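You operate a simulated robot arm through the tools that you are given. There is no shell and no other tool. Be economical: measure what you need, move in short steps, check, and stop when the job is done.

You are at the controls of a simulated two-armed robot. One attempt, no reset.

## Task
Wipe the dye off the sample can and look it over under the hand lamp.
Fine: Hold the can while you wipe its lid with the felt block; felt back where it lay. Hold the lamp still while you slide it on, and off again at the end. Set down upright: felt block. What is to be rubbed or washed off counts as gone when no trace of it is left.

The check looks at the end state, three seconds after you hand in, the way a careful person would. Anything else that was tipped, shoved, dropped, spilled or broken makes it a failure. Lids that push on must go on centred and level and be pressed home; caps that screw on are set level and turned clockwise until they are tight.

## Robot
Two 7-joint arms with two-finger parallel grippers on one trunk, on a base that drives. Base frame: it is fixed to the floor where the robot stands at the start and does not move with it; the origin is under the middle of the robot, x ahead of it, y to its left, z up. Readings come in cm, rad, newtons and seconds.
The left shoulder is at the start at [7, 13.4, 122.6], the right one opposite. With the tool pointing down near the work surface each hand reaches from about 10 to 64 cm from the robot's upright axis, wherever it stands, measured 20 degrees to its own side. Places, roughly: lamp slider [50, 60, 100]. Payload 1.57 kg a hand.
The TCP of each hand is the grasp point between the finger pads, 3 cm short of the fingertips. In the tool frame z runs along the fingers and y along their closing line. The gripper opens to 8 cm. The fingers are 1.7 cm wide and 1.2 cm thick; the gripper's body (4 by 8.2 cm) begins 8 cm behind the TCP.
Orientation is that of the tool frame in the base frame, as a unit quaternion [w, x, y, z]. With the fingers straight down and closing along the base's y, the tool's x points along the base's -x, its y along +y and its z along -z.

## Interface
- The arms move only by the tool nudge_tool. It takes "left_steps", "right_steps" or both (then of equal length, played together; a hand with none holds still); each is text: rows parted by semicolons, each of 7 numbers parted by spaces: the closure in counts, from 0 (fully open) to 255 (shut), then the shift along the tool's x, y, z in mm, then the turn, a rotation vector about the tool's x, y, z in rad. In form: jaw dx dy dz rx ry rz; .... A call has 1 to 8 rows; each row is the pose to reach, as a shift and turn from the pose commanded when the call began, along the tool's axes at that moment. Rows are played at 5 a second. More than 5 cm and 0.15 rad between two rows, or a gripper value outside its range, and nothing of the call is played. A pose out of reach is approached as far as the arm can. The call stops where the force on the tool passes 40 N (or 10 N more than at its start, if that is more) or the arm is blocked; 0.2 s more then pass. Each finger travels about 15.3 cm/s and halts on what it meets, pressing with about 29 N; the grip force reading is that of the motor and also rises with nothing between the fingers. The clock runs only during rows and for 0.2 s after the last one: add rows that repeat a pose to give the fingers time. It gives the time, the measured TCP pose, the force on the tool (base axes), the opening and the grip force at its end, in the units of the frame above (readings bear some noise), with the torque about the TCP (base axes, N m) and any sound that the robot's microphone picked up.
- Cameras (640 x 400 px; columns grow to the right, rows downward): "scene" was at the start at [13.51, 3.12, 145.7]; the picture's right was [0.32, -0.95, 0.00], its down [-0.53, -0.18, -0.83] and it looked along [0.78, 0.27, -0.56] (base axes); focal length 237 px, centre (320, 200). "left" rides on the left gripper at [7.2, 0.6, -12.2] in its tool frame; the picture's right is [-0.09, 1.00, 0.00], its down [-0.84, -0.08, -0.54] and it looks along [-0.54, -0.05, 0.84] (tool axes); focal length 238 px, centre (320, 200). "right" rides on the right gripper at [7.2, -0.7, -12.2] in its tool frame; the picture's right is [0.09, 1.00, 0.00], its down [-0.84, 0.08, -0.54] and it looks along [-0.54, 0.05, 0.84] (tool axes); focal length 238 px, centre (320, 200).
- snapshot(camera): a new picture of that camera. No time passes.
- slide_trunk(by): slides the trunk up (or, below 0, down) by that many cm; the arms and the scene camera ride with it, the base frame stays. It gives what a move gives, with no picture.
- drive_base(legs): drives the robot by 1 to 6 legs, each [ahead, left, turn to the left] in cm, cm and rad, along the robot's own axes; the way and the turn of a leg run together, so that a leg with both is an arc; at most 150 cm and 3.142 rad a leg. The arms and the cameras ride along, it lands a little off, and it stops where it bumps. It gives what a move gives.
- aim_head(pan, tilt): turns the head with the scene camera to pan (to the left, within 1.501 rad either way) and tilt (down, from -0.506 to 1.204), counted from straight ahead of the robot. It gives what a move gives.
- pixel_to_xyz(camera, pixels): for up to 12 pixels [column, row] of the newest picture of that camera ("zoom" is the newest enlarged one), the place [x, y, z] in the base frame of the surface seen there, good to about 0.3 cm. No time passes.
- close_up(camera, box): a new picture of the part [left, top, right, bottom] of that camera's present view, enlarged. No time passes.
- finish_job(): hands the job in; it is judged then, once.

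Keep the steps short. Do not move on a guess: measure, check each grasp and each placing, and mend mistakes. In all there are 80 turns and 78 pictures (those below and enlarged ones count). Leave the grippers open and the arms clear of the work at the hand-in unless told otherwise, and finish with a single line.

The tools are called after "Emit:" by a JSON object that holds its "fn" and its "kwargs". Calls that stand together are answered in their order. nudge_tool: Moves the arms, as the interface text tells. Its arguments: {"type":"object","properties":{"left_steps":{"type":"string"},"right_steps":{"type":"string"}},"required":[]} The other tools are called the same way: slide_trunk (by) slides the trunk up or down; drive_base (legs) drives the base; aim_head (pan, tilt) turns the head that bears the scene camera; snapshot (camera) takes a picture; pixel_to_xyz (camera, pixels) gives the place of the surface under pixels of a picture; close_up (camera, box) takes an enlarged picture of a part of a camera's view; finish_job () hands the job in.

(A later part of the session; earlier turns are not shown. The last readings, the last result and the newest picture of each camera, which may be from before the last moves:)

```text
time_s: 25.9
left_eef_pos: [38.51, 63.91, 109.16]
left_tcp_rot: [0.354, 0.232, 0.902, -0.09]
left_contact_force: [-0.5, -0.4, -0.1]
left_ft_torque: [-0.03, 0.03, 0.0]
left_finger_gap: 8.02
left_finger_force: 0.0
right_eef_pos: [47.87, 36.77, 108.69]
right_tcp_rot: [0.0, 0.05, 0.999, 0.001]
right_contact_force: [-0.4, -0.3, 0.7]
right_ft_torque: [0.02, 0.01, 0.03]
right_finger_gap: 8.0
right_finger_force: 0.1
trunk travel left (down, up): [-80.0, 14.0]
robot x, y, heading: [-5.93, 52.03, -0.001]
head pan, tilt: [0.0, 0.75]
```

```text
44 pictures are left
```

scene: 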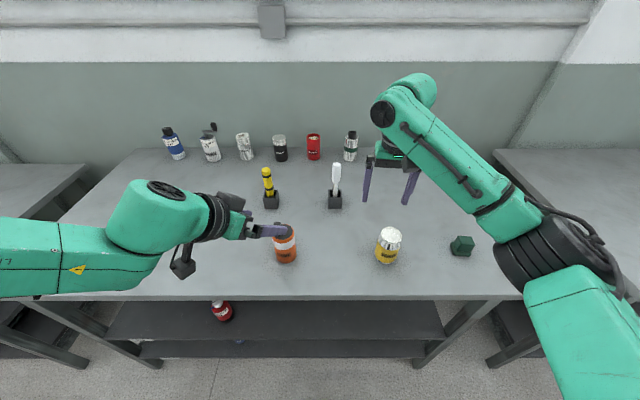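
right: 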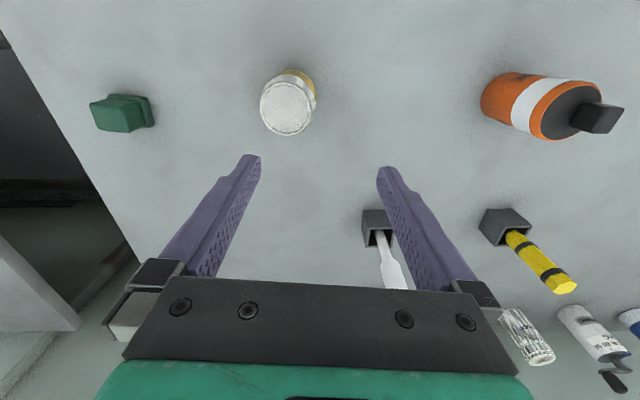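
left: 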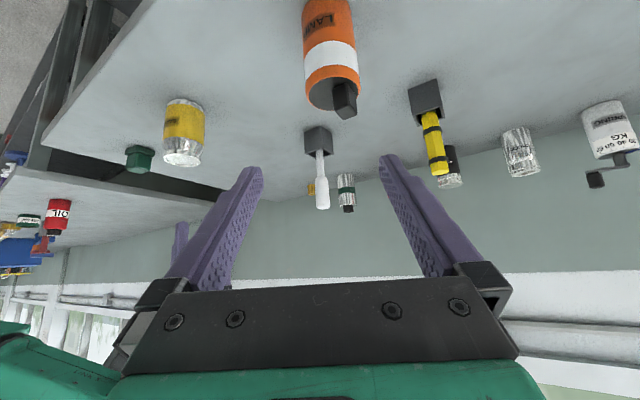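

I'll measure the lamp body, top disc and slider from both hand cameras.

Emit:
{"fn": "pixel_to_xyz", "kwargs": {"camera": "left", "pixels": [[303, 40], [330, 35], [354, 40], [308, 80], [330, 75], [357, 80], [320, 95], [345, 98], [348, 110]]}}

Emit:
{"fn": "close_up", "kwargs": {"camera": "right", "box": [530, 70, 630, 150]}}

Emit:
{"fn": "pixel_to_xyz", "kwargs": {"camera": "zoom", "pixels": [[100, 200], [180, 100], [130, 280], [150, 200], [130, 140], [280, 220], [350, 180], [300, 190], [320, 240], [270, 180], [330, 200], [210, 280]]}}

```text
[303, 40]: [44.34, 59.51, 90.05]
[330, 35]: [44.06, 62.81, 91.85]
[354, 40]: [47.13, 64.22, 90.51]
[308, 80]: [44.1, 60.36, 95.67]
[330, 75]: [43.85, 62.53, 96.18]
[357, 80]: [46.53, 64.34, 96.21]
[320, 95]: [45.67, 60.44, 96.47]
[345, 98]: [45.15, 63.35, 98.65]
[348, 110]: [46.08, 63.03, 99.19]
```

```text
5.00 times, centred on (580, 110) of right
```

zoom: 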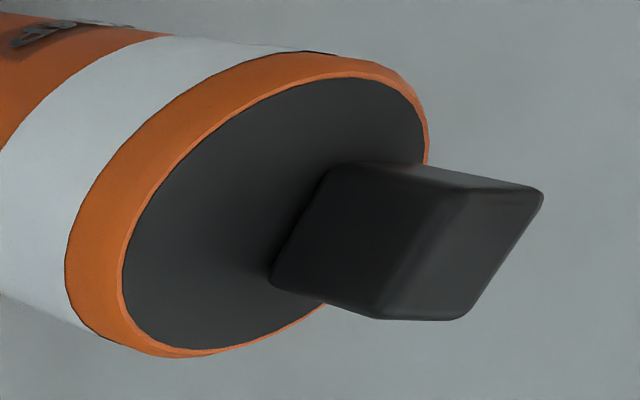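

```text
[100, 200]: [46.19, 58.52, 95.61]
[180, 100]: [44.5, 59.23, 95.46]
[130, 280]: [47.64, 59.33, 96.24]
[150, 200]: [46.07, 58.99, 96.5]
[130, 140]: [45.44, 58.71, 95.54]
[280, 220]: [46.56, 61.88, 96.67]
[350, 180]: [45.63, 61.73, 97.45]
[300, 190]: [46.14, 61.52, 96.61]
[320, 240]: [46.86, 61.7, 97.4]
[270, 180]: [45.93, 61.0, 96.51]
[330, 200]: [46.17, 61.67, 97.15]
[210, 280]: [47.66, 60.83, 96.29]
```

The lamp axis is at about [46.5,61.1], radius 3.0, top disc at z 96.5. The slider is centred near [46.4,62.6] with its top at 99.2. Its faces are square to y, so it slides along −y. I'll lower the trunk 5 cm to give the left arm more room (fingertips stay above everything) and then check.

Emit:
{"fn": "slide_trunk", "kwargs": {"by": -5}}

```text
time_s: 26.9
left_eef_pos: [38.67, 64.1, 104.17]
left_tcp_rot: [0.355, 0.231, 0.901, -0.091]
left_contact_force: [-0.3, 0.2, 0.7]
left_ft_torque: [0.0, 0.02, 0.01]
left_finger_gap: 8.02
left_finger_force: 0.0
right_eef_pos: [47.8, 36.83, 103.78]
right_tcp_rot: [-0.001, 0.05, 0.999, 0.0]
right_contact_force: [0.1, 0.6, -0.1]
right_ft_torque: [0.02, 0.01, -0.04]
right_finger_gap: 7.99
right_finger_force: 0.0
trunk travel left (down, up): [-75.0, 19.0]
robot x, y, heading: [-5.83, 51.85, 0.002]
head pan, tilt: [0.0, 0.75]
```

Emit:
{"fn": "nudge_tool", "kwargs": {"left_steps": "0 15 6 24 0 0 0; 0 31 11 47 0 0 0; 0 31 11 47 0 0 0"}}

Emit:
{"fn": "snapshot", "kwargs": {"camera": "left"}}

```text
time_s: 27.6
left_eef_pos: [40.06, 64.29, 98.67]
left_tcp_rot: [0.356, 0.232, 0.901, -0.09]
left_contact_force: [-0.5, 0.1, -0.9]
left_ft_torque: [0.01, -0.01, -0.04]
left_finger_gap: 8.0
left_finger_force: 0.0
right_eef_pos: [47.77, 36.83, 103.74]
right_tcp_rot: [0.0, 0.05, 0.999, 0.001]
right_contact_force: [-0.3, 0.5, -0.5]
right_ft_torque: [0.01, -0.01, -0.02]
right_finger_gap: 8.01
right_finger_force: 0.1
trunk travel left (down, up): [-75.0, 19.0]
robot x, y, heading: [-5.97, 51.73, -0.002]
head pan, tilt: [0.0, 0.75]
```

```text
42 pictures are left
```

left: 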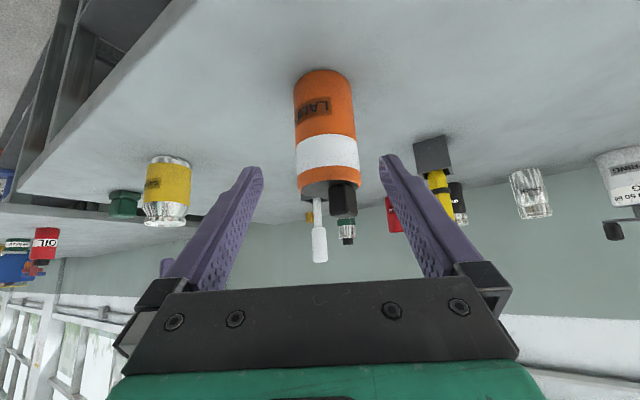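

The lamp sits at column ~326, about 4 mm off centre. I'll move in along the fingers with a +4 mm side correction.

Emit:
{"fn": "nudge_tool", "kwargs": {"left_steps": "0 1 2 30 0 0 0; 0 2 4 55 0 0 0; 0 3 4 78 0 0 0; 0 3 4 95 0 0 0; 0 3 4 95 0 0 0"}}

Emit:
{"fn": "snapshot", "kwargs": {"camera": "left"}}

```text
time_s: 28.9
left_eef_pos: [45.62, 61.88, 91.49]
left_tcp_rot: [0.356, 0.231, 0.901, -0.091]
left_contact_force: [0.3, -0.9, 0.6]
left_ft_torque: [-0.02, 0.02, 0.01]
left_finger_gap: 8.01
left_finger_force: 0.0
right_eef_pos: [47.83, 36.97, 103.65]
right_tcp_rot: [0.0, 0.05, 0.999, -0.001]
right_contact_force: [0.3, -0.5, 0.5]
right_ft_torque: [0.01, -0.02, 0.01]
right_finger_gap: 8.0
right_finger_force: 0.0
trunk travel left (down, up): [-75.0, 19.0]
robot x, y, heading: [-6.13, 51.96, -0.0]
head pan, tilt: [0.0, 0.75]
```

```text
41 pictures are left
```

left: 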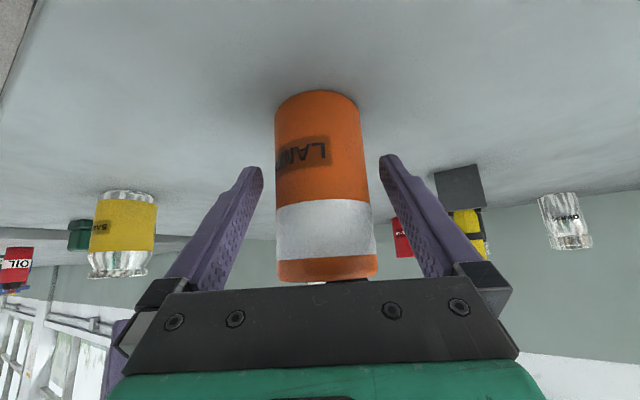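

The left hand reached the spot with no reach limit and the lamp is centred. I'll close on it gently.

Emit:
{"fn": "nudge_tool", "kwargs": {"left_steps": "30 0 0 0 0 0 0; 60 0 0 0 0 0 0; 120 0 0 0 0 0 0; 255 0 0 0 0 0 0; 255 0 0 0 0 0 0", "right_steps": "0 0 0 -20 0 0 -0.05; 0 0 0 -40 0 0 -0.1; 0 0 0 -60 0 0 -0.1; 0 0 0 -60 0 0 -0.1; 0 0 0 -60 0 0 -0.1"}}

Emit:
{"fn": "close_up", "kwargs": {"camera": "scene", "box": [240, 210, 340, 280]}}

```text
time_s: 30.1
left_eef_pos: [45.65, 61.88, 91.54]
left_tcp_rot: [0.355, 0.231, 0.902, -0.09]
left_contact_force: [-0.6, 0.2, 0.3]
left_ft_torque: [-0.02, -0.01, -0.04]
left_finger_gap: 5.67
left_finger_force: 28.9
right_eef_pos: [47.85, 36.59, 109.7]
right_tcp_rot: [0.001, 0.001, 1.0, 0.0]
right_contact_force: [0.3, 0.2, -0.9]
right_ft_torque: [0.0, 0.01, 0.01]
right_finger_gap: 8.02
right_finger_force: 0.0
trunk travel left (down, up): [-75.0, 19.0]
robot x, y, heading: [-5.9, 52.15, 0.001]
head pan, tilt: [0.0, 0.75]
```

```text
5.71 times, centred on (290, 245) of scene
```

zoom: 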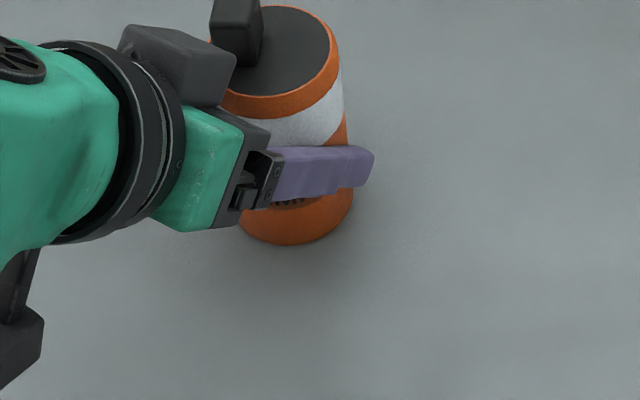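

The lamp is held with a gap of 5.67. I'll measure the slider and nearby gripper box again, with a larger view.

Emit:
{"fn": "close_up", "kwargs": {"camera": "scene", "box": [258, 200, 308, 240]}}

Emit:
{"fn": "pixel_to_xyz", "kwargs": {"camera": "zoom", "pixels": [[240, 75], [280, 75], [255, 110], [315, 110], [310, 80], [250, 140], [150, 160], [235, 200], [330, 70], [440, 150], [350, 230], [400, 100]]}}

```text
10.00 times, centred on (283, 220) of scene
```

zoom: 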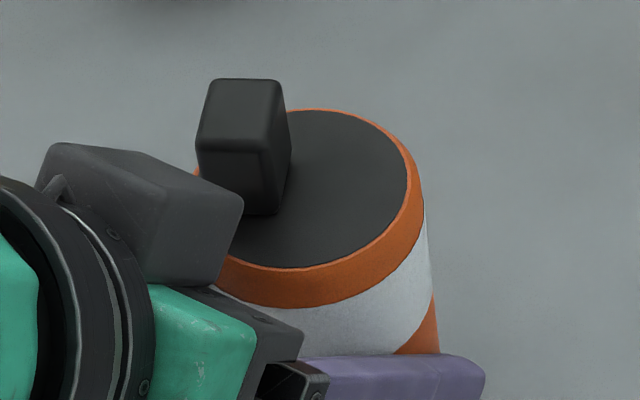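

```text
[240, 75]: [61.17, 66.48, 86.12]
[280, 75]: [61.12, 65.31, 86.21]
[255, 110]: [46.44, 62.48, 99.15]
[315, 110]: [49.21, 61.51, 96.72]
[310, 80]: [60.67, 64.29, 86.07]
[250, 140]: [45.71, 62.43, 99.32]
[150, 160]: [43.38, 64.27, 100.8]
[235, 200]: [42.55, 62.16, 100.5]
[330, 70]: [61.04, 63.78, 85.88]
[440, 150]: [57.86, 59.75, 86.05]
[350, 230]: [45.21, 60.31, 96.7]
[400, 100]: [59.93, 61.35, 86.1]
```

The slider is about 1.3 cm (y) × 1.6 cm (x), centred near [46.4,62.5], top at 99.2. The gripper box's front edge is near x 43.8. I'll open the right hand to about 4 cm and bring it over the slider, high.

Emit:
{"fn": "nudge_tool", "kwargs": {"right_steps": "127 3 43 0 0 0 0; 127 5 86 0 0 0 0; 127 8 130 0 0 0 0; 127 10 173 0 0 0 0; 127 12 216 0 0 0 0; 127 14.5 259 0 0 0 0; 127 14.5 259 0 0 0 0"}}

Emit:
{"fn": "snapshot", "kwargs": {"camera": "right"}}

Emit:
{"fn": "close_up", "kwargs": {"camera": "scene", "box": [220, 160, 348, 240]}}

```text
time_s: 31.6
left_eef_pos: [45.68, 61.79, 91.7]
left_tcp_rot: [0.355, 0.231, 0.901, -0.09]
left_contact_force: [0.5, -1.3, 0.4]
left_ft_torque: [0.03, 0.02, -0.01]
left_finger_gap: 5.67
left_finger_force: 29.3
right_eef_pos: [46.18, 60.6, 108.92]
right_tcp_rot: [-0.001, -0.004, 1.0, -0.001]
right_contact_force: [0.0, -0.3, 0.2]
right_ft_torque: [-0.02, 0.0, -0.02]
right_finger_gap: 4.02
right_finger_force: 0.1
right hand out of reach, approached as far as the arm can: row 6, 7
trunk travel left (down, up): [-75.0, 19.0]
robot x, y, heading: [-5.98, 51.72, -0.001]
head pan, tilt: [0.0, 0.75]
```

```text
38 pictures are left
```

right: 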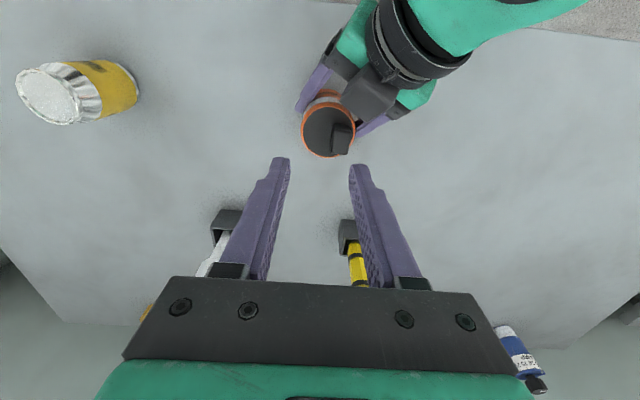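

```text
5.00 times, centred on (284, 200) of scene
```

zoom: 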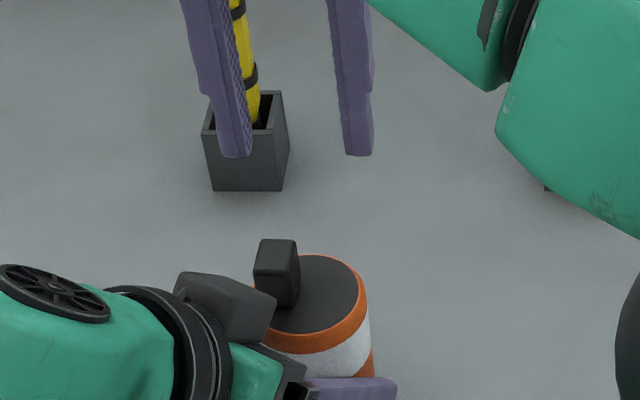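

The right arm runs out of reach at y 60.6, so I need to stand further left. I'll move the right hand away, release the lamp, withdraw the left hand, then drive 5 cm left and 2 cm ahead.

Emit:
{"fn": "nudge_tool", "kwargs": {"left_steps": "200 0 0 0 0 0 0; 100 0 0 0 0 0 0; 50 0 0 0 0 0 0; 0 0 0 0 0 0 0; 0 0 0 0 0 0 0", "right_steps": "127 0 -40 0 0 0 0; 127 0 -80 0 0 0 0; 127 0 -120 0 0 0 0; 127 0 -160 0 0 0 0; 127 0 -200 0 0 0 0"}}

Emit:
{"fn": "nudge_tool", "kwargs": {"left_steps": "0 0 0 -30 0 0 0; 0 0 0 -65 0 0 0; 0 0 0 -100 0 0 0; 0 -20 0 -120 0 0 0; 0 -20 0 -120 0 0 0"}}

Emit:
{"fn": "drive_base", "kwargs": {"legs": [[2, 5, 0]]}}

Emit:
{"fn": "snapshot", "kwargs": {"camera": "left"}}

Emit:
{"fn": "snapshot", "kwargs": {"camera": "scene"}}

```text
time_s: 32.9
left_eef_pos: [45.66, 61.77, 91.5]
left_tcp_rot: [0.354, 0.232, 0.901, -0.09]
left_contact_force: [-0.7, -0.3, -0.4]
left_ft_torque: [-0.01, -0.01, -0.01]
left_finger_gap: 8.0
left_finger_force: 0.1
right_eef_pos: [45.98, 40.31, 109.3]
right_tcp_rot: [0.001, 0.0, 1.0, 0.0]
right_contact_force: [0.5, 1.1, 0.5]
right_ft_torque: [0.05, 0.01, 0.03]
right_finger_gap: 4.03
right_finger_force: 0.0
trunk travel left (down, up): [-75.0, 19.0]
robot x, y, heading: [-6.22, 52.35, 0.001]
head pan, tilt: [0.0, 0.75]
```

```text
time_s: 34.0
left_eef_pos: [39.75, 64.87, 101.69]
left_tcp_rot: [0.354, 0.231, 0.902, -0.089]
left_contact_force: [0.1, 0.3, 0.2]
left_ft_torque: [0.02, -0.01, -0.01]
left_finger_gap: 7.99
left_finger_force: 0.1
right_eef_pos: [46.1, 40.52, 109.32]
right_tcp_rot: [0.0, 0.0, 1.0, 0.001]
right_contact_force: [-0.6, -0.6, 0.2]
right_ft_torque: [0.0, 0.0, -0.01]
right_finger_gap: 4.0
right_finger_force: 0.1
trunk travel left (down, up): [-75.0, 19.0]
robot x, y, heading: [-5.71, 51.97, -0.004]
head pan, tilt: [0.0, 0.75]
```

```text
time_s: 35.0
left_eef_pos: [41.59, 69.43, 101.69]
left_tcp_rot: [0.355, 0.233, 0.901, -0.088]
left_contact_force: [0.6, -0.2, -0.1]
left_ft_torque: [0.01, 0.0, 0.02]
left_finger_gap: 8.03
left_finger_force: 0.1
right_eef_pos: [47.89, 45.08, 109.3]
right_tcp_rot: [0.001, 0.001, 1.0, 0.002]
right_contact_force: [-1.2, -0.4, 0.1]
right_ft_torque: [0.08, -0.02, -0.02]
right_finger_gap: 4.0
right_finger_force: 0.1
trunk travel left (down, up): [-75.0, 19.0]
robot x, y, heading: [-4.09, 56.96, 0.001]
head pan, tilt: [0.0, 0.75]
```

```text
36 pictures are left
```

left: 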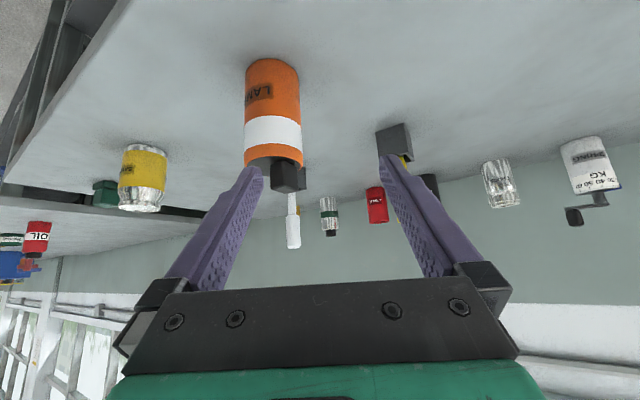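

```text
35 pictures are left
```

scene: 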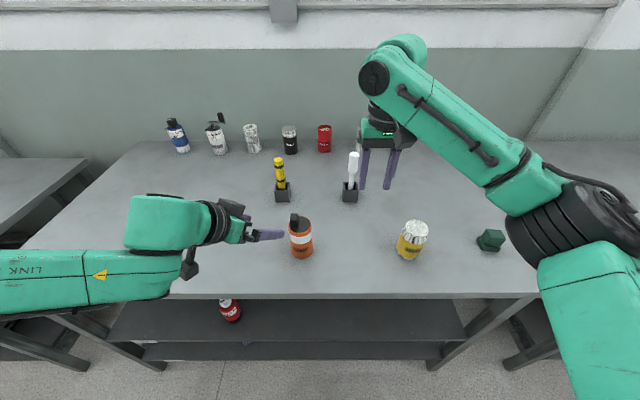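

I'll test the right hand's reach over the slider first, staying high.

Emit:
{"fn": "nudge_tool", "kwargs": {"right_steps": "127 4 44 0 0 0 0; 127 8 88 0 0 0 0; 127 12 132 0 0 0 0; 127 15 177 0 0 0 0; 127 15 177 0 0 0 0"}}

Emit:
{"fn": "snapshot", "kwargs": {"camera": "right"}}

```text
time_s: 36.2
left_eef_pos: [41.73, 69.72, 101.63]
left_tcp_rot: [0.355, 0.232, 0.901, -0.09]
left_contact_force: [-1.1, 0.8, -0.4]
left_ft_torque: [-0.03, 0.0, -0.02]
left_finger_gap: 7.99
left_finger_force: 0.0
right_eef_pos: [46.58, 63.2, 109.18]
right_tcp_rot: [0.0, 0.001, 1.0, 0.0]
right_contact_force: [-0.2, 0.1, 0.0]
right_ft_torque: [0.02, -0.02, 0.04]
right_finger_gap: 4.02
right_finger_force: 0.2
trunk travel left (down, up): [-75.0, 19.0]
robot x, y, heading: [-3.87, 56.82, 0.001]
head pan, tilt: [0.0, 0.75]
```

```text
34 pictures are left
```

right: 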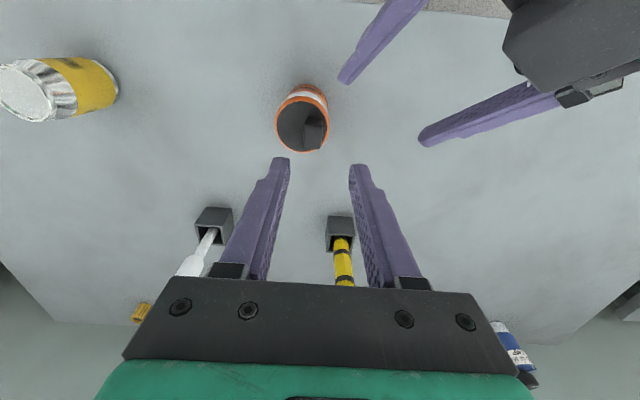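

The right hand now reaches. Next the left hand goes back to the same lamp pose, first to the pre-grasp.

Emit:
{"fn": "nudge_tool", "kwargs": {"left_steps": "0 6 -27 15 0 0 0; 0 12 -54 30 0 0 0; 0 12 -54 30 0 0 0"}}

Emit:
{"fn": "snapshot", "kwargs": {"camera": "left"}}

```text
time_s: 37.0
left_eef_pos: [40.21, 64.61, 98.73]
left_tcp_rot: [0.355, 0.231, 0.901, -0.09]
left_contact_force: [-0.5, 0.8, -0.5]
left_ft_torque: [-0.01, 0.02, 0.0]
left_finger_gap: 8.02
left_finger_force: 0.1
right_eef_pos: [46.45, 63.37, 109.1]
right_tcp_rot: [0.001, 0.001, 1.0, 0.0]
right_contact_force: [-0.8, -0.2, -0.1]
right_ft_torque: [-0.01, 0.01, 0.01]
right_finger_gap: 4.01
right_finger_force: 0.1
trunk travel left (down, up): [-75.0, 19.0]
robot x, y, heading: [-4.01, 57.16, -0.0]
head pan, tilt: [0.0, 0.75]
```

```text
33 pictures are left
```

left: 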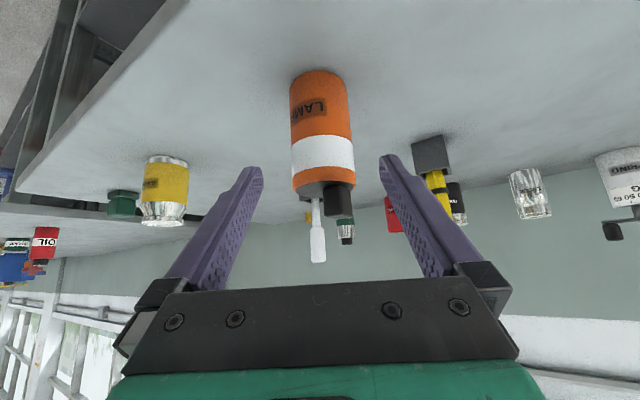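

It's centred at column 321. I'll move in and close on the lamp.

Emit:
{"fn": "nudge_tool", "kwargs": {"left_steps": "0 1 0 30 0 0 0; 0 2 0 55 0 0 0; 0 3 0 78 0 0 0; 0 3 0 95 0 0 0; 0 3 0 95 0 0 0"}}

Emit:
{"fn": "snapshot", "kwargs": {"camera": "left"}}

```text
time_s: 38.2
left_eef_pos: [45.67, 61.66, 91.37]
left_tcp_rot: [0.355, 0.231, 0.901, -0.09]
left_contact_force: [-0.1, 0.1, -1.0]
left_ft_torque: [-0.03, 0.0, 0.0]
left_finger_gap: 8.0
left_finger_force: 0.1
right_eef_pos: [46.51, 63.39, 109.21]
right_tcp_rot: [0.0, 0.001, 1.0, -0.001]
right_contact_force: [-0.2, 0.7, 0.1]
right_ft_torque: [-0.01, 0.01, -0.01]
right_finger_gap: 4.04
right_finger_force: 0.0
trunk travel left (down, up): [-75.0, 19.0]
robot x, y, heading: [-4.31, 56.98, 0.0]
head pan, tilt: [0.0, 0.75]
```

```text
32 pictures are left
```

left: 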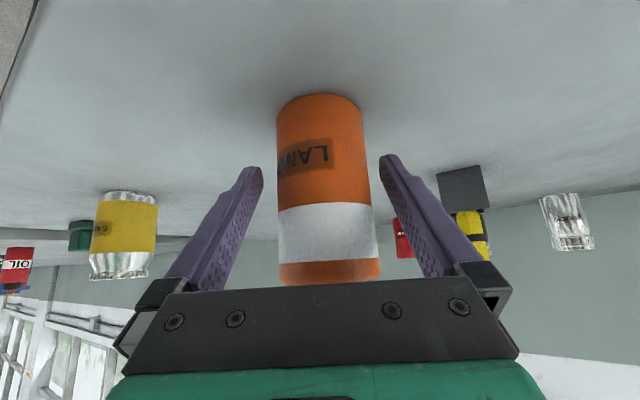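

It's centred, so I'll close on the lamp. The right hand shifts 8 mm toward −y and comes down to about 2 cm above the slider.

Emit:
{"fn": "nudge_tool", "kwargs": {"left_steps": "30 0 0 0 0 0 0; 60 0 0 0 0 0 0; 120 0 0 0 0 0 0; 255 0 0 0 0 0 0; 255 0 0 0 0 0 0", "right_steps": "127 0 -8 0 0 0 0; 127 0 -8 15 0 0 0; 127 0 -8 30 0 0 0; 127 0 -8 50 0 0 0; 127 0 -8 50 0 0 0"}}

Emit:
{"fn": "snapshot", "kwargs": {"camera": "right"}}

Emit:
{"fn": "close_up", "kwargs": {"camera": "scene", "box": [240, 180, 340, 250]}}

```text
time_s: 39.4
left_eef_pos: [45.68, 61.65, 91.4]
left_tcp_rot: [0.355, 0.231, 0.901, -0.09]
left_contact_force: [-0.2, -0.6, 0.3]
left_ft_torque: [0.03, 0.01, -0.03]
left_finger_gap: 5.67
left_finger_force: 29.8
right_eef_pos: [46.36, 62.26, 104.36]
right_tcp_rot: [0.0, 0.0, 1.0, 0.0]
right_contact_force: [0.7, -0.7, -0.1]
right_ft_torque: [0.0, -0.03, 0.02]
right_finger_gap: 4.02
right_finger_force: 0.1
trunk travel left (down, up): [-75.0, 19.0]
robot x, y, heading: [-4.09, 57.2, 0.002]
head pan, tilt: [0.0, 0.75]
```

```text
31 pictures are left
```

right: 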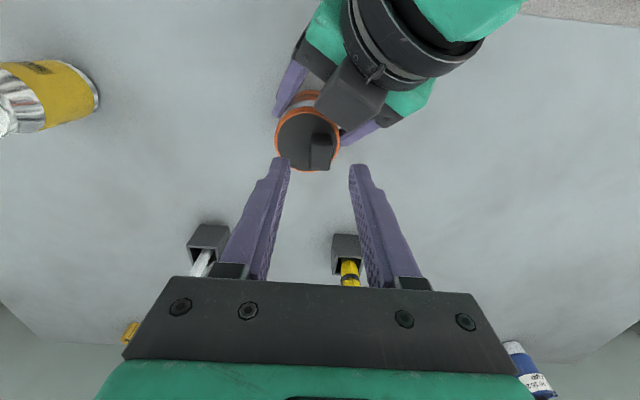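

```text
5.71 times, centred on (290, 215) of scene
```

zoom: 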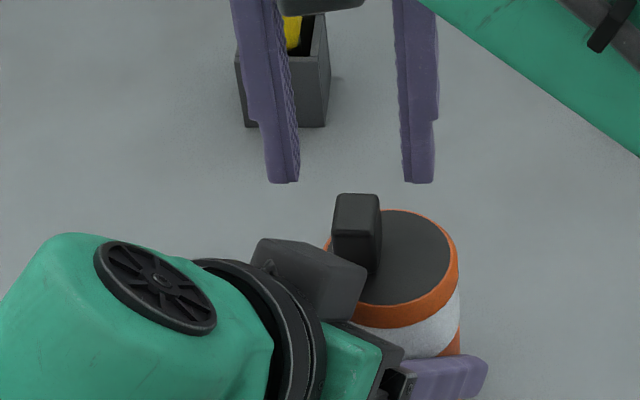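

The slider is centred between the right fingers. I'll confirm its position before descending.

Emit:
{"fn": "pixel_to_xyz", "kwargs": {"camera": "zoom", "pixels": [[355, 200], [345, 212], [370, 212], [355, 222], [340, 290], [290, 245]]}}

Emit:
{"fn": "pixel_to_xyz", "kwargs": {"camera": "right", "pixels": [[320, 138], [320, 148], [320, 165], [312, 145], [329, 145], [355, 90]]}}

```text
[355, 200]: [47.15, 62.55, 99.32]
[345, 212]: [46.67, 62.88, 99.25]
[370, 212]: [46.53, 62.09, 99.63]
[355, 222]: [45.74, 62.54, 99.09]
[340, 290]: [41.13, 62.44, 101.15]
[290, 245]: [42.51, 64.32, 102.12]
```

```text
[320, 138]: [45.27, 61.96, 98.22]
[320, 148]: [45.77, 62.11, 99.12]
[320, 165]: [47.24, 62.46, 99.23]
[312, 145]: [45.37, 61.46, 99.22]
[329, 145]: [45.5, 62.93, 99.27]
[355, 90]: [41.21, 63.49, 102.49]
```

The slider centre is [46.45,62.4], right under the hand. I'll descend 4 cm so the tips stay 0.8 cm above the disc, then close on the slider.

Emit:
{"fn": "nudge_tool", "kwargs": {"right_steps": "127 0 1 20 0 0 0; 127 -1 1 34 0 0 0; 127 -1 1 40 0 0 0; 127 -1 1 40 0 0 0; 180 -1 1 40 0 0 0; 255 -1 1 40 0 0 0; 255 -1 1 40 0 0 0"}}

Emit:
{"fn": "close_up", "kwargs": {"camera": "scene", "box": [240, 180, 340, 250]}}

```text
time_s: 41.0
left_eef_pos: [45.72, 61.66, 91.38]
left_tcp_rot: [0.355, 0.231, 0.901, -0.09]
left_contact_force: [-2.1, 2.1, 1.1]
left_ft_torque: [-0.13, 0.01, 0.4]
left_finger_gap: 5.68
left_finger_force: 29.2
right_eef_pos: [46.54, 62.4, 100.52]
right_tcp_rot: [0.0, 0.002, 1.0, 0.0]
right_contact_force: [1.3, -3.1, -0.4]
right_ft_torque: [-0.02, -0.1, -0.38]
right_finger_gap: 1.69
right_finger_force: 28.7
trunk travel left (down, up): [-75.0, 19.0]
robot x, y, heading: [-3.86, 56.86, 0.004]
head pan, tilt: [0.0, 0.75]
```

```text
5.71 times, centred on (290, 215) of scene
```

zoom: 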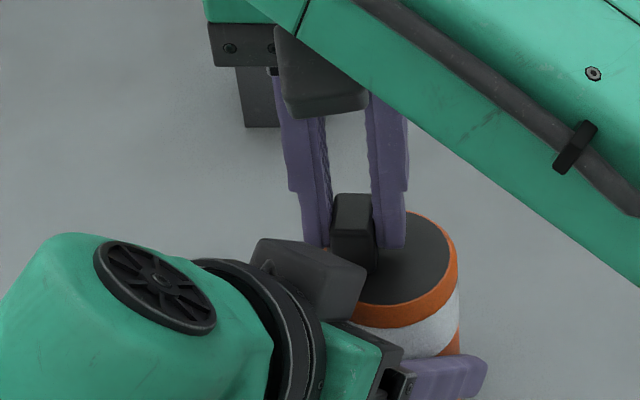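

The slider is gripped (1.69 cm), the lamp is firmly held, and the forces are small. I'll slide toward −y in small steps.

Emit:
{"fn": "nudge_tool", "kwargs": {"right_steps": "255 0 -4 0 0 0 0; 255 0 -8 0 0 0 0; 255 0 -12 0 0 0 0; 255 0 -12 0 0 0 0"}}

Emit:
{"fn": "close_up", "kwargs": {"camera": "scene", "box": [240, 180, 340, 250]}}

```text
time_s: 42.0
left_eef_pos: [45.68, 61.59, 91.41]
left_tcp_rot: [0.355, 0.23, 0.901, -0.09]
left_contact_force: [14.7, -3.5, -9.6]
left_ft_torque: [-0.03, 0.5, 0.27]
left_finger_gap: 5.67
left_finger_force: 29.1
right_eef_pos: [46.71, 61.24, 100.33]
right_tcp_rot: [0.001, -0.001, 1.0, 0.0]
right_contact_force: [-14.8, 2.8, 15.6]
right_ft_torque: [0.12, 0.81, -0.23]
right_finger_gap: 1.69
right_finger_force: 28.9
trunk travel left (down, up): [-75.0, 19.0]
robot x, y, heading: [-4.05, 56.97, -0.0]
head pan, tilt: [0.0, 0.75]
```

```text
5.71 times, centred on (290, 215) of scene
```

zoom: 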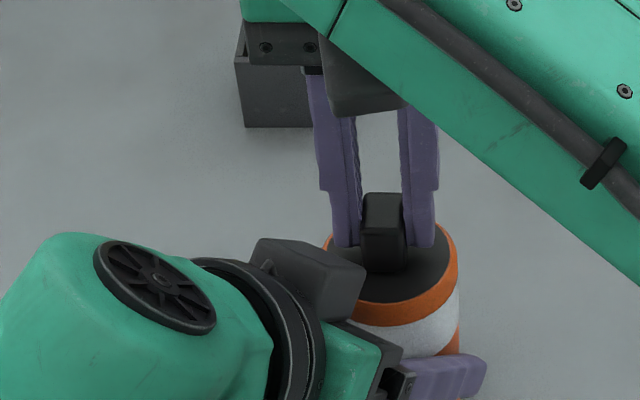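

The slider moved 1.2 cm. There's a −x cross force of about 15 N, so its path bears a little toward −x. I'll ease that way and go on.

Emit:
{"fn": "nudge_tool", "kwargs": {"right_steps": "255 1.5 -2 -0.6 0 0 0; 255 2 -5 -0.6 0 0 0; 255 2.5 -8 -0.6 0 0 0; 255 3 -11 -0.6 0 0 0; 255 3 -11 -0.6 0 0 0"}}

Emit:
{"fn": "close_up", "kwargs": {"camera": "scene", "box": [240, 180, 340, 250]}}

```text
time_s: 43.2
left_eef_pos: [45.59, 61.5, 91.38]
left_tcp_rot: [0.355, 0.233, 0.901, -0.092]
left_contact_force: [-17.7, -3.2, 10.1]
left_ft_torque: [-0.07, -0.68, -0.06]
left_finger_gap: 5.66
left_finger_force: 29.0
right_eef_pos: [46.42, 60.03, 100.44]
right_tcp_rot: [0.001, 0.001, 1.0, 0.0]
right_contact_force: [18.0, 2.3, -7.8]
right_ft_torque: [0.1, -0.93, -0.27]
right_finger_gap: 1.68
right_finger_force: 28.9
trunk travel left (down, up): [-75.0, 19.0]
robot x, y, heading: [-4.14, 57.03, -0.002]
head pan, tilt: [0.0, 0.75]
```

```text
5.71 times, centred on (290, 215) of scene
```

zoom: 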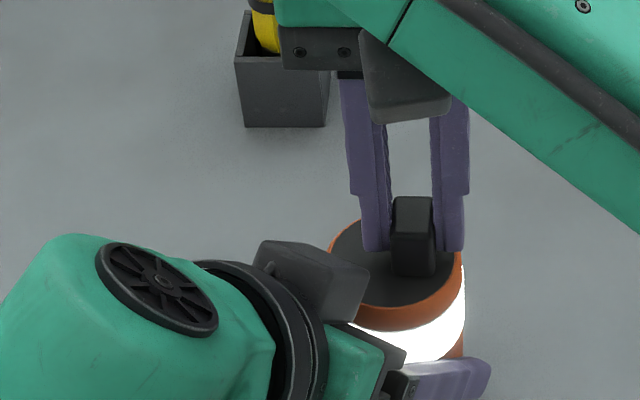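

The white band glows, so the lamp is on. I'll relax the cross force by 1.5 mm and push a touch further to seat it. Then I'll look at the can in the scene view.

Emit:
{"fn": "nudge_tool", "kwargs": {"right_steps": "255 -1.5 0 0.3 0 0 0; 255 -1.5 -2 0.3 0 0 0; 255 -1.5 -3 0.3 0 0 0; 255 -1.5 -3 0.3 0 0 0"}}

Emit:
{"fn": "snapshot", "kwargs": {"camera": "scene"}}

Emit:
{"fn": "close_up", "kwargs": {"camera": "scene", "box": [370, 200, 450, 270]}}

Emit:
{"fn": "snapshot", "kwargs": {"camera": "right"}}

```text
time_s: 44.2
left_eef_pos: [45.67, 61.63, 91.41]
left_tcp_rot: [0.355, 0.23, 0.902, -0.089]
left_contact_force: [-8.9, -3.9, 2.7]
left_ft_torque: [-0.07, -0.3, 0.07]
left_finger_gap: 5.67
left_finger_force: 28.2
right_eef_pos: [46.55, 59.68, 100.42]
right_tcp_rot: [0.0, 0.001, 1.0, 0.0]
right_contact_force: [7.4, 2.5, -0.1]
right_ft_torque: [0.18, -0.28, -0.18]
right_finger_gap: 1.65
right_finger_force: 29.3
trunk travel left (down, up): [-75.0, 19.0]
robot x, y, heading: [-4.1, 57.07, -0.0]
head pan, tilt: [0.0, 0.75]
```

```text
26 pictures are left
```

scene: 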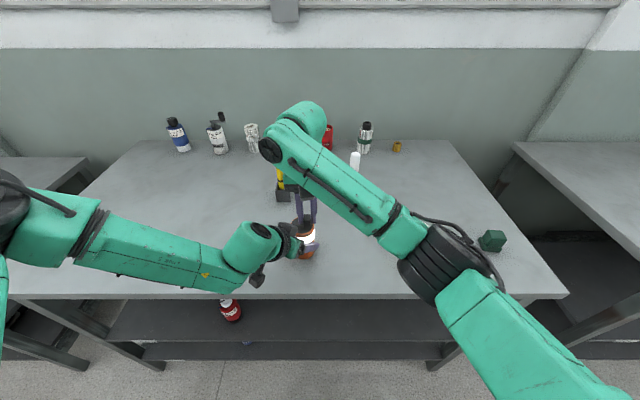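

```text
5.71 times, centred on (410, 235) of scene
```

zoom: 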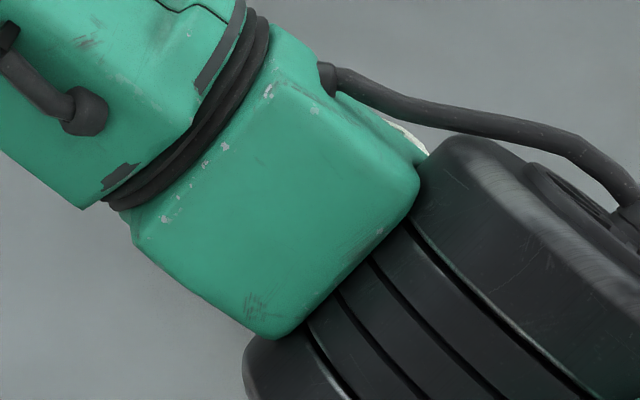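

```text
24 pictures are left
```

right: 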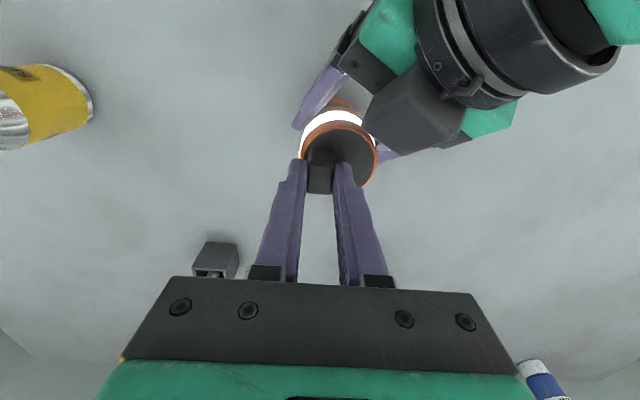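

The lamp is on, but the right arm hides the can. I'll release the slider, lift, and move the right hand to where its camera sees the lid. The left keeps holding the lamp.

Emit:
{"fn": "nudge_tool", "kwargs": {"right_steps": "180 0 0 0 0 0 0; 127 0 0 0 0 0 0; 127 0 0 -30 0 0 0; 127 0 0 -70 0 0 0; 127 0 -45 -80 0 0 0; 127 0 -90 -80 0 0 0; 127 0 -135 -80 0 0 0; 127 0 -180 -80 0 0 0"}}

Emit:
{"fn": "snapshot", "kwargs": {"camera": "right"}}

```text
time_s: 46.0
left_eef_pos: [45.64, 61.39, 91.58]
left_tcp_rot: [0.354, 0.232, 0.901, -0.09]
left_contact_force: [0.2, -1.2, 1.0]
left_ft_torque: [-0.08, 0.06, -0.02]
left_finger_gap: 5.67
left_finger_force: 29.7
right_eef_pos: [46.44, 41.88, 108.27]
right_tcp_rot: [0.0, 0.0, 1.0, 0.0]
right_contact_force: [0.2, 0.3, 0.5]
right_ft_torque: [0.03, 0.01, -0.04]
right_finger_gap: 4.03
right_finger_force: 0.2
trunk travel left (down, up): [-75.0, 19.0]
robot x, y, heading: [-4.22, 56.95, -0.002]
head pan, tilt: [0.0, 0.75]
```

```text
23 pictures are left
```

right: 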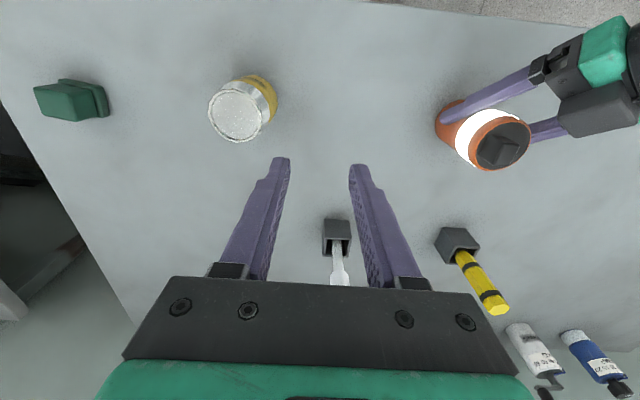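

Now the lid is in view at (237,113) with the lamp lit, so I'll look closely.

Emit:
{"fn": "close_up", "kwargs": {"camera": "right", "box": [200, 70, 284, 146]}}

Emit:
{"fn": "close_up", "kwargs": {"camera": "scene", "box": [385, 205, 445, 265]}}

Emit:
{"fn": "close_up", "kwargs": {"camera": "right", "box": [430, 85, 540, 180]}}

```text
5.26 times, centred on (242, 108) of right
```

zoom: 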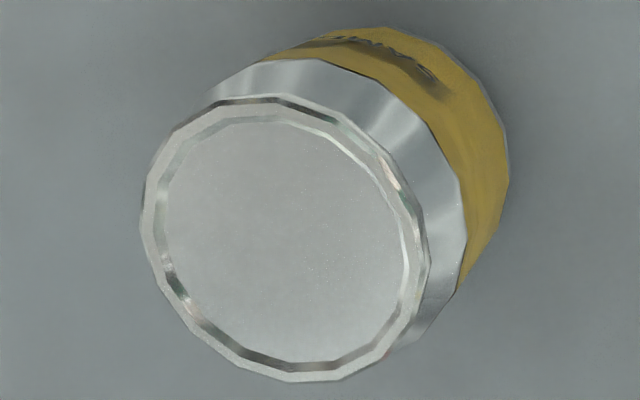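

```text
6.67 times, centred on (415, 235) of scene
```

zoom: 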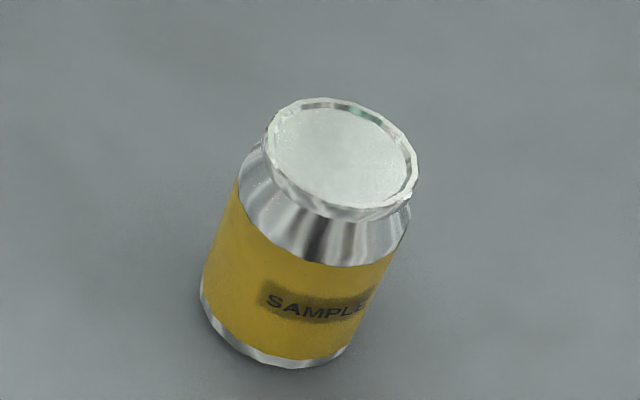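

```text
4.21 times, centred on (485, 132) of right
```

zoom: 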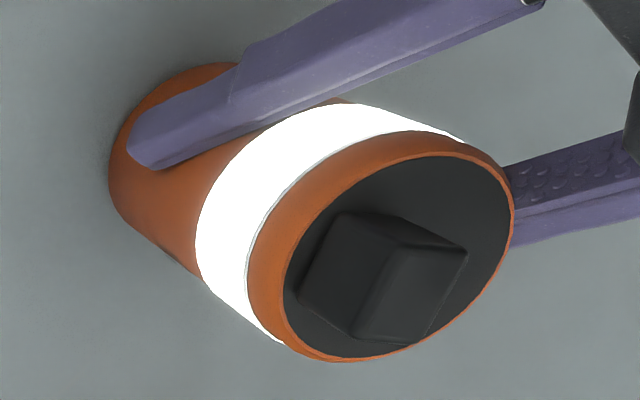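

With the lamp lit, the lid and can show no trace of dye. Next is switching off: back over the slider, then down with the fingers around it, reversing the path I came by.

Emit:
{"fn": "nudge_tool", "kwargs": {"right_steps": "127 0 45 0 0 0 0; 127 0 90 0 0 0 0; 127 0 135 0 0 0 0; 127 0 180 0 0 0 0; 127 0 180 20 0 0 0; 127 0 180 50 0 0 0; 127 0 180 50 0 0 0"}}

Emit:
{"fn": "close_up", "kwargs": {"camera": "scene", "box": [240, 180, 340, 250]}}

```text
time_s: 47.6
left_eef_pos: [45.54, 61.68, 91.38]
left_tcp_rot: [0.355, 0.231, 0.901, -0.091]
left_contact_force: [-0.2, 1.3, 1.6]
left_ft_torque: [-0.02, 0.07, -0.03]
left_finger_gap: 5.69
left_finger_force: 28.8
right_eef_pos: [46.65, 59.78, 103.29]
right_tcp_rot: [0.0, 0.001, 1.0, -0.001]
right_contact_force: [-0.3, 0.4, 0.1]
right_ft_torque: [-0.02, 0.02, 0.02]
right_finger_gap: 4.03
right_finger_force: 0.1
trunk travel left (down, up): [-75.0, 19.0]
robot x, y, heading: [-4.15, 56.87, 0.001]
head pan, tilt: [0.0, 0.75]
```

```text
5.71 times, centred on (290, 215) of scene
```

zoom: 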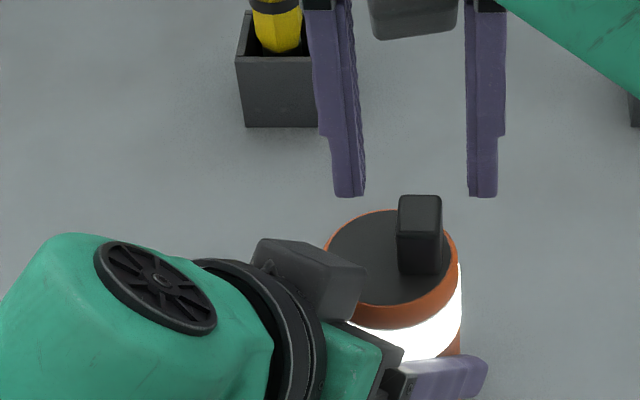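

The slider sits centred between the open fingers. I'll descend 3 cm and close on it.

Emit:
{"fn": "nudge_tool", "kwargs": {"right_steps": "127 0 0 15 0 0 0; 127 0 0 29 0 0 0; 127 0 0 29 0 0 0; 180 0 0 29 0 0 0; 255 0 0 29 0 0 0; 255 0 0 29 0 0 0"}}

Emit:
{"fn": "nudge_tool", "kwargs": {"right_steps": "255 0 4 0 0 0 0; 255 0 8 0 0 0 0; 255 0 12 0 0 0 0; 255 0 12 0 0 0 0"}}

```text
time_s: 49.0
left_eef_pos: [45.68, 61.67, 91.46]
left_tcp_rot: [0.355, 0.231, 0.901, -0.09]
left_contact_force: [-0.5, 1.7, 0.4]
left_ft_torque: [-0.01, 0.06, 0.21]
left_finger_gap: 5.67
left_finger_force: 29.3
right_eef_pos: [46.56, 59.84, 100.42]
right_tcp_rot: [0.0, 0.001, 1.0, 0.0]
right_contact_force: [-0.6, -0.6, 0.0]
right_ft_torque: [0.02, -0.05, -0.23]
right_finger_gap: 1.66
right_finger_force: 29.4
trunk travel left (down, up): [-75.0, 19.0]
robot x, y, heading: [-4.06, 56.96, 0.001]
head pan, tilt: [0.0, 0.75]
```

```text
time_s: 50.0
left_eef_pos: [45.68, 61.6, 91.33]
left_tcp_rot: [0.354, 0.233, 0.901, -0.091]
left_contact_force: [-5.9, 3.2, 3.3]
left_ft_torque: [-0.16, -0.48, 0.22]
left_finger_gap: 5.7
left_finger_force: 28.8
right_eef_pos: [46.56, 61.02, 100.41]
right_tcp_rot: [0.0, 0.001, 1.0, 0.0]
right_contact_force: [7.3, -3.2, 0.6]
right_ft_torque: [-0.06, -0.13, -0.2]
right_finger_gap: 1.69
right_finger_force: 28.9
trunk travel left (down, up): [-75.0, 19.0]
robot x, y, heading: [-3.8, 56.94, 0.002]
head pan, tilt: [0.0, 0.75]
```

It's moving freely with small forces. I'll continue to the original end near y 62.4.

Emit:
{"fn": "nudge_tool", "kwargs": {"right_steps": "255 -0.5 4 0 0 0 0; 255 -0.6 8 0 0 0 0; 255 -0.6 12 0 0 0 0; 255 -0.6 15 0 0 0 0; 255 -0.6 15 0 0 0 0"}}

Emit:
{"fn": "close_up", "kwargs": {"camera": "scene", "box": [240, 180, 340, 250]}}

```text
time_s: 51.2
left_eef_pos: [45.62, 61.52, 91.44]
left_tcp_rot: [0.355, 0.231, 0.901, -0.091]
left_contact_force: [-9.0, 5.7, 2.9]
left_ft_torque: [-0.28, -0.39, 0.3]
left_finger_gap: 5.68
left_finger_force: 29.0
right_eef_pos: [46.53, 62.34, 100.47]
right_tcp_rot: [-0.001, 0.001, 1.0, 0.0]
right_contact_force: [9.6, -4.7, -0.1]
right_ft_torque: [-0.11, -0.41, -0.17]
right_finger_gap: 1.7
right_finger_force: 29.0
trunk travel left (down, up): [-75.0, 19.0]
robot x, y, heading: [-3.97, 56.72, 0.001]
head pan, tilt: [0.0, 0.75]
```

```text
5.71 times, centred on (290, 215) of scene
```

zoom: 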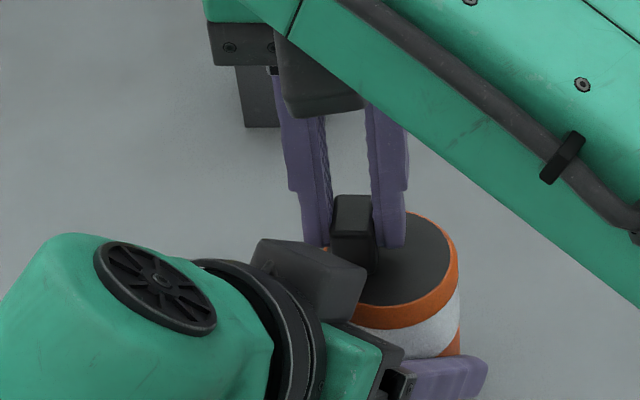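

The band is dark again and the lamp is off. I'll press 2 mm more to make sure it reached its end, then release and lift.

Emit:
{"fn": "nudge_tool", "kwargs": {"right_steps": "255 -0.8 1 0 0 0 0; 255 -0.8 2 0 0 0 0; 255 -0.8 2 0 0 0 0"}}

Emit:
{"fn": "nudge_tool", "kwargs": {"right_steps": "200 0 -1 0 0 0 0; 127 0 -1 0 0 0 0; 127 0 0 0 0 0 0; 127 0 0 -30 0 0 0; 127 0 0 -70 0 0 0; 127 0 -45 -80 0 0 0; 127 0 -90 -80 0 0 0; 127 0 -135 -80 0 0 0"}}

Emit:
{"fn": "snapshot", "kwargs": {"camera": "right"}}

```text
time_s: 52.0
left_eef_pos: [45.7, 61.69, 91.38]
left_tcp_rot: [0.356, 0.23, 0.901, -0.089]
left_contact_force: [-0.9, 11.3, 0.0]
left_ft_torque: [-0.64, 0.1, 0.3]
left_finger_gap: 5.66
left_finger_force: 29.3
right_eef_pos: [46.64, 62.52, 100.6]
right_tcp_rot: [-0.001, 0.001, 1.0, 0.001]
right_contact_force: [0.4, -10.4, 2.2]
right_ft_torque: [-0.31, 0.02, -0.18]
right_finger_gap: 1.67
right_finger_force: 29.1
trunk travel left (down, up): [-75.0, 19.0]
robot x, y, heading: [-3.8, 57.0, 0.001]
head pan, tilt: [0.0, 0.75]
```

```text
time_s: 53.8
left_eef_pos: [45.73, 61.56, 91.5]
left_tcp_rot: [0.354, 0.231, 0.902, -0.089]
left_contact_force: [0.5, 0.0, -0.4]
left_ft_torque: [-0.01, 0.0, 0.02]
left_finger_gap: 5.7
left_finger_force: 29.3
right_eef_pos: [46.62, 49.23, 108.34]
right_tcp_rot: [0.0, 0.001, 1.0, 0.001]
right_contact_force: [-0.5, 0.2, -0.1]
right_ft_torque: [0.0, 0.03, -0.01]
right_finger_gap: 4.02
right_finger_force: 0.1
trunk travel left (down, up): [-75.0, 19.0]
robot x, y, heading: [-4.21, 56.68, -0.003]
head pan, tilt: [0.0, 0.75]
```

```text
17 pictures are left
```

right: 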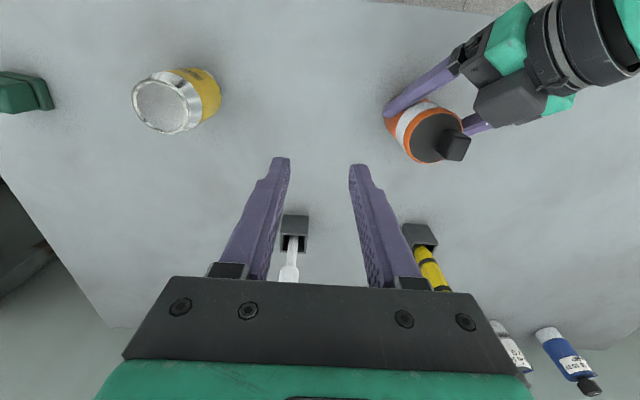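

The end stop was felt (10 N), the lamp is off, and the slider is back where it started. I'll release the lamp with the left hand, then withdraw and raise it.

Emit:
{"fn": "nudge_tool", "kwargs": {"left_steps": "200 0 0 0 0 0 0; 100 0 0 0 0 0 0; 50 0 0 0 0 0 0; 0 0 0 0 0 0 0; 0 0 0 0 0 0 0", "right_steps": "127 0 0 -20 0 0 0; 80 0 0 -40 0 0 0; 40 0 0 -60 0 0 0; 0 0 0 -80 0 0 0; 0 0 0 -100 0 0 0"}}

Emit:
{"fn": "nudge_tool", "kwargs": {"left_steps": "0 0 0 -30 0 0 0; 0 0 0 -65 0 0 0; 0 0 0 -100 0 0 0; 0 -30 0 -130 0 0 0; 0 -60 0 -160 0 0 0; 0 -90 0 -180 0 0 0; 0 -90 0 -180 0 0 0"}}

Emit:
{"fn": "drive_base", "kwargs": {"legs": [[-12, 0, 0]]}}

Emit:
{"fn": "snapshot", "kwargs": {"camera": "scene"}}

Emit:
{"fn": "close_up", "kwargs": {"camera": "scene", "box": [240, 180, 520, 290]}}

```text
time_s: 55.0
left_eef_pos: [45.55, 61.59, 91.45]
left_tcp_rot: [0.355, 0.231, 0.901, -0.091]
left_contact_force: [-0.7, 0.1, -0.4]
left_ft_torque: [0.02, 0.0, 0.0]
left_finger_gap: 7.98
left_finger_force: 0.1
right_eef_pos: [46.58, 49.29, 118.4]
right_tcp_rot: [0.0, 0.0, 1.0, 0.001]
right_contact_force: [-0.7, -0.1, -0.4]
right_ft_torque: [-0.03, -0.03, -0.02]
right_finger_gap: 8.0
right_finger_force: 0.1
trunk travel left (down, up): [-75.0, 19.0]
robot x, y, heading: [-3.68, 56.67, 0.0]
head pan, tilt: [0.0, 0.75]
```

```text
time_s: 56.6
left_eef_pos: [40.9, 64.29, 110.73]
left_tcp_rot: [0.356, 0.232, 0.901, -0.089]
left_contact_force: [0.0, -0.4, -0.2]
left_ft_torque: [0.0, 0.01, 0.04]
left_finger_gap: 7.98
left_finger_force: 0.1
left hand out of reach, approached as far as the arm can: row 5
right_eef_pos: [46.76, 49.14, 118.28]
right_tcp_rot: [0.0, 0.001, 1.0, 0.0]
right_contact_force: [-0.6, -0.3, 0.4]
right_ft_torque: [0.03, 0.07, 0.0]
right_finger_gap: 7.99
right_finger_force: 0.1
trunk travel left (down, up): [-75.0, 19.0]
robot x, y, heading: [-4.01, 57.05, -0.001]
head pan, tilt: [0.0, 0.75]
```

```text
time_s: 57.8
left_eef_pos: [29.08, 64.36, 110.55]
left_tcp_rot: [0.355, 0.231, 0.901, -0.091]
left_contact_force: [0.4, 0.7, 0.6]
left_ft_torque: [0.02, -0.02, 0.01]
left_finger_gap: 8.02
left_finger_force: 0.0
right_eef_pos: [34.83, 49.25, 118.15]
right_tcp_rot: [0.0, 0.001, 1.0, -0.001]
right_contact_force: [-0.5, -1.0, 0.2]
right_ft_torque: [0.01, 0.02, 0.0]
right_finger_gap: 7.98
right_finger_force: 0.0
trunk travel left (down, up): [-75.0, 19.0]
robot x, y, heading: [-15.87, 57.02, 0.003]
head pan, tilt: [0.0, 0.75]
```

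```text
16 pictures are left
```

scene: 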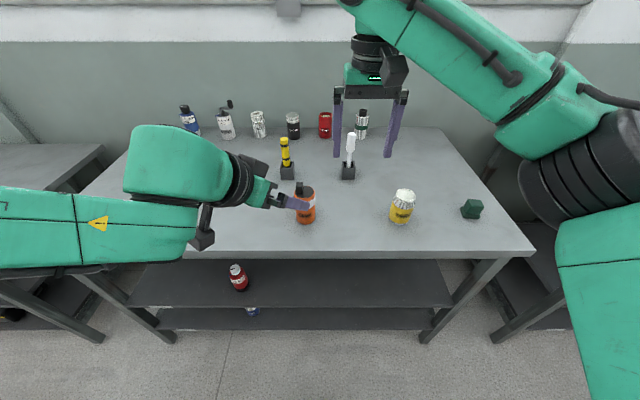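

```text
2.29 times, centred on (380, 235) of scene
```

zoom: 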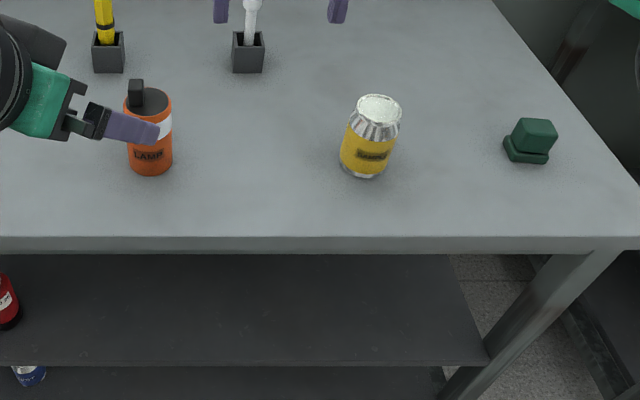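

Everything stands upright, the lamp is off and the arms are clear. I'll check the felt's position and the lid one last time.

Emit:
{"fn": "pixel_to_xyz", "kwargs": {"camera": "zoom", "pixels": [[535, 128], [530, 150], [510, 152], [376, 108], [150, 100]]}}

Emit:
{"fn": "close_up", "kwargs": {"camera": "scene", "box": [380, 180, 430, 230]}}

```text
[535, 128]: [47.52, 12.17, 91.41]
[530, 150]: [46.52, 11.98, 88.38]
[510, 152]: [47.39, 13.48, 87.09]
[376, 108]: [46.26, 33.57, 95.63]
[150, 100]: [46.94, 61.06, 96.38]
```

```text
8.00 times, centred on (405, 205) of scene
```

zoom: 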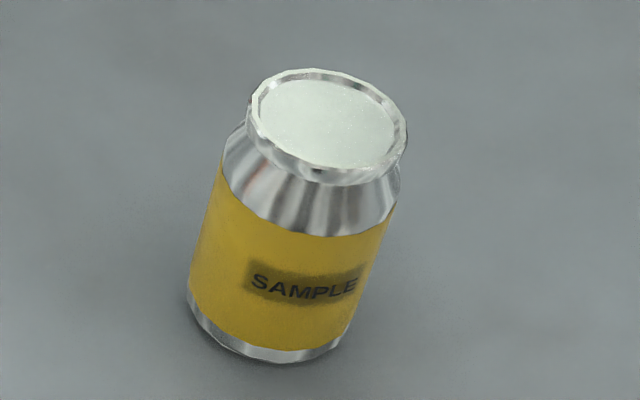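

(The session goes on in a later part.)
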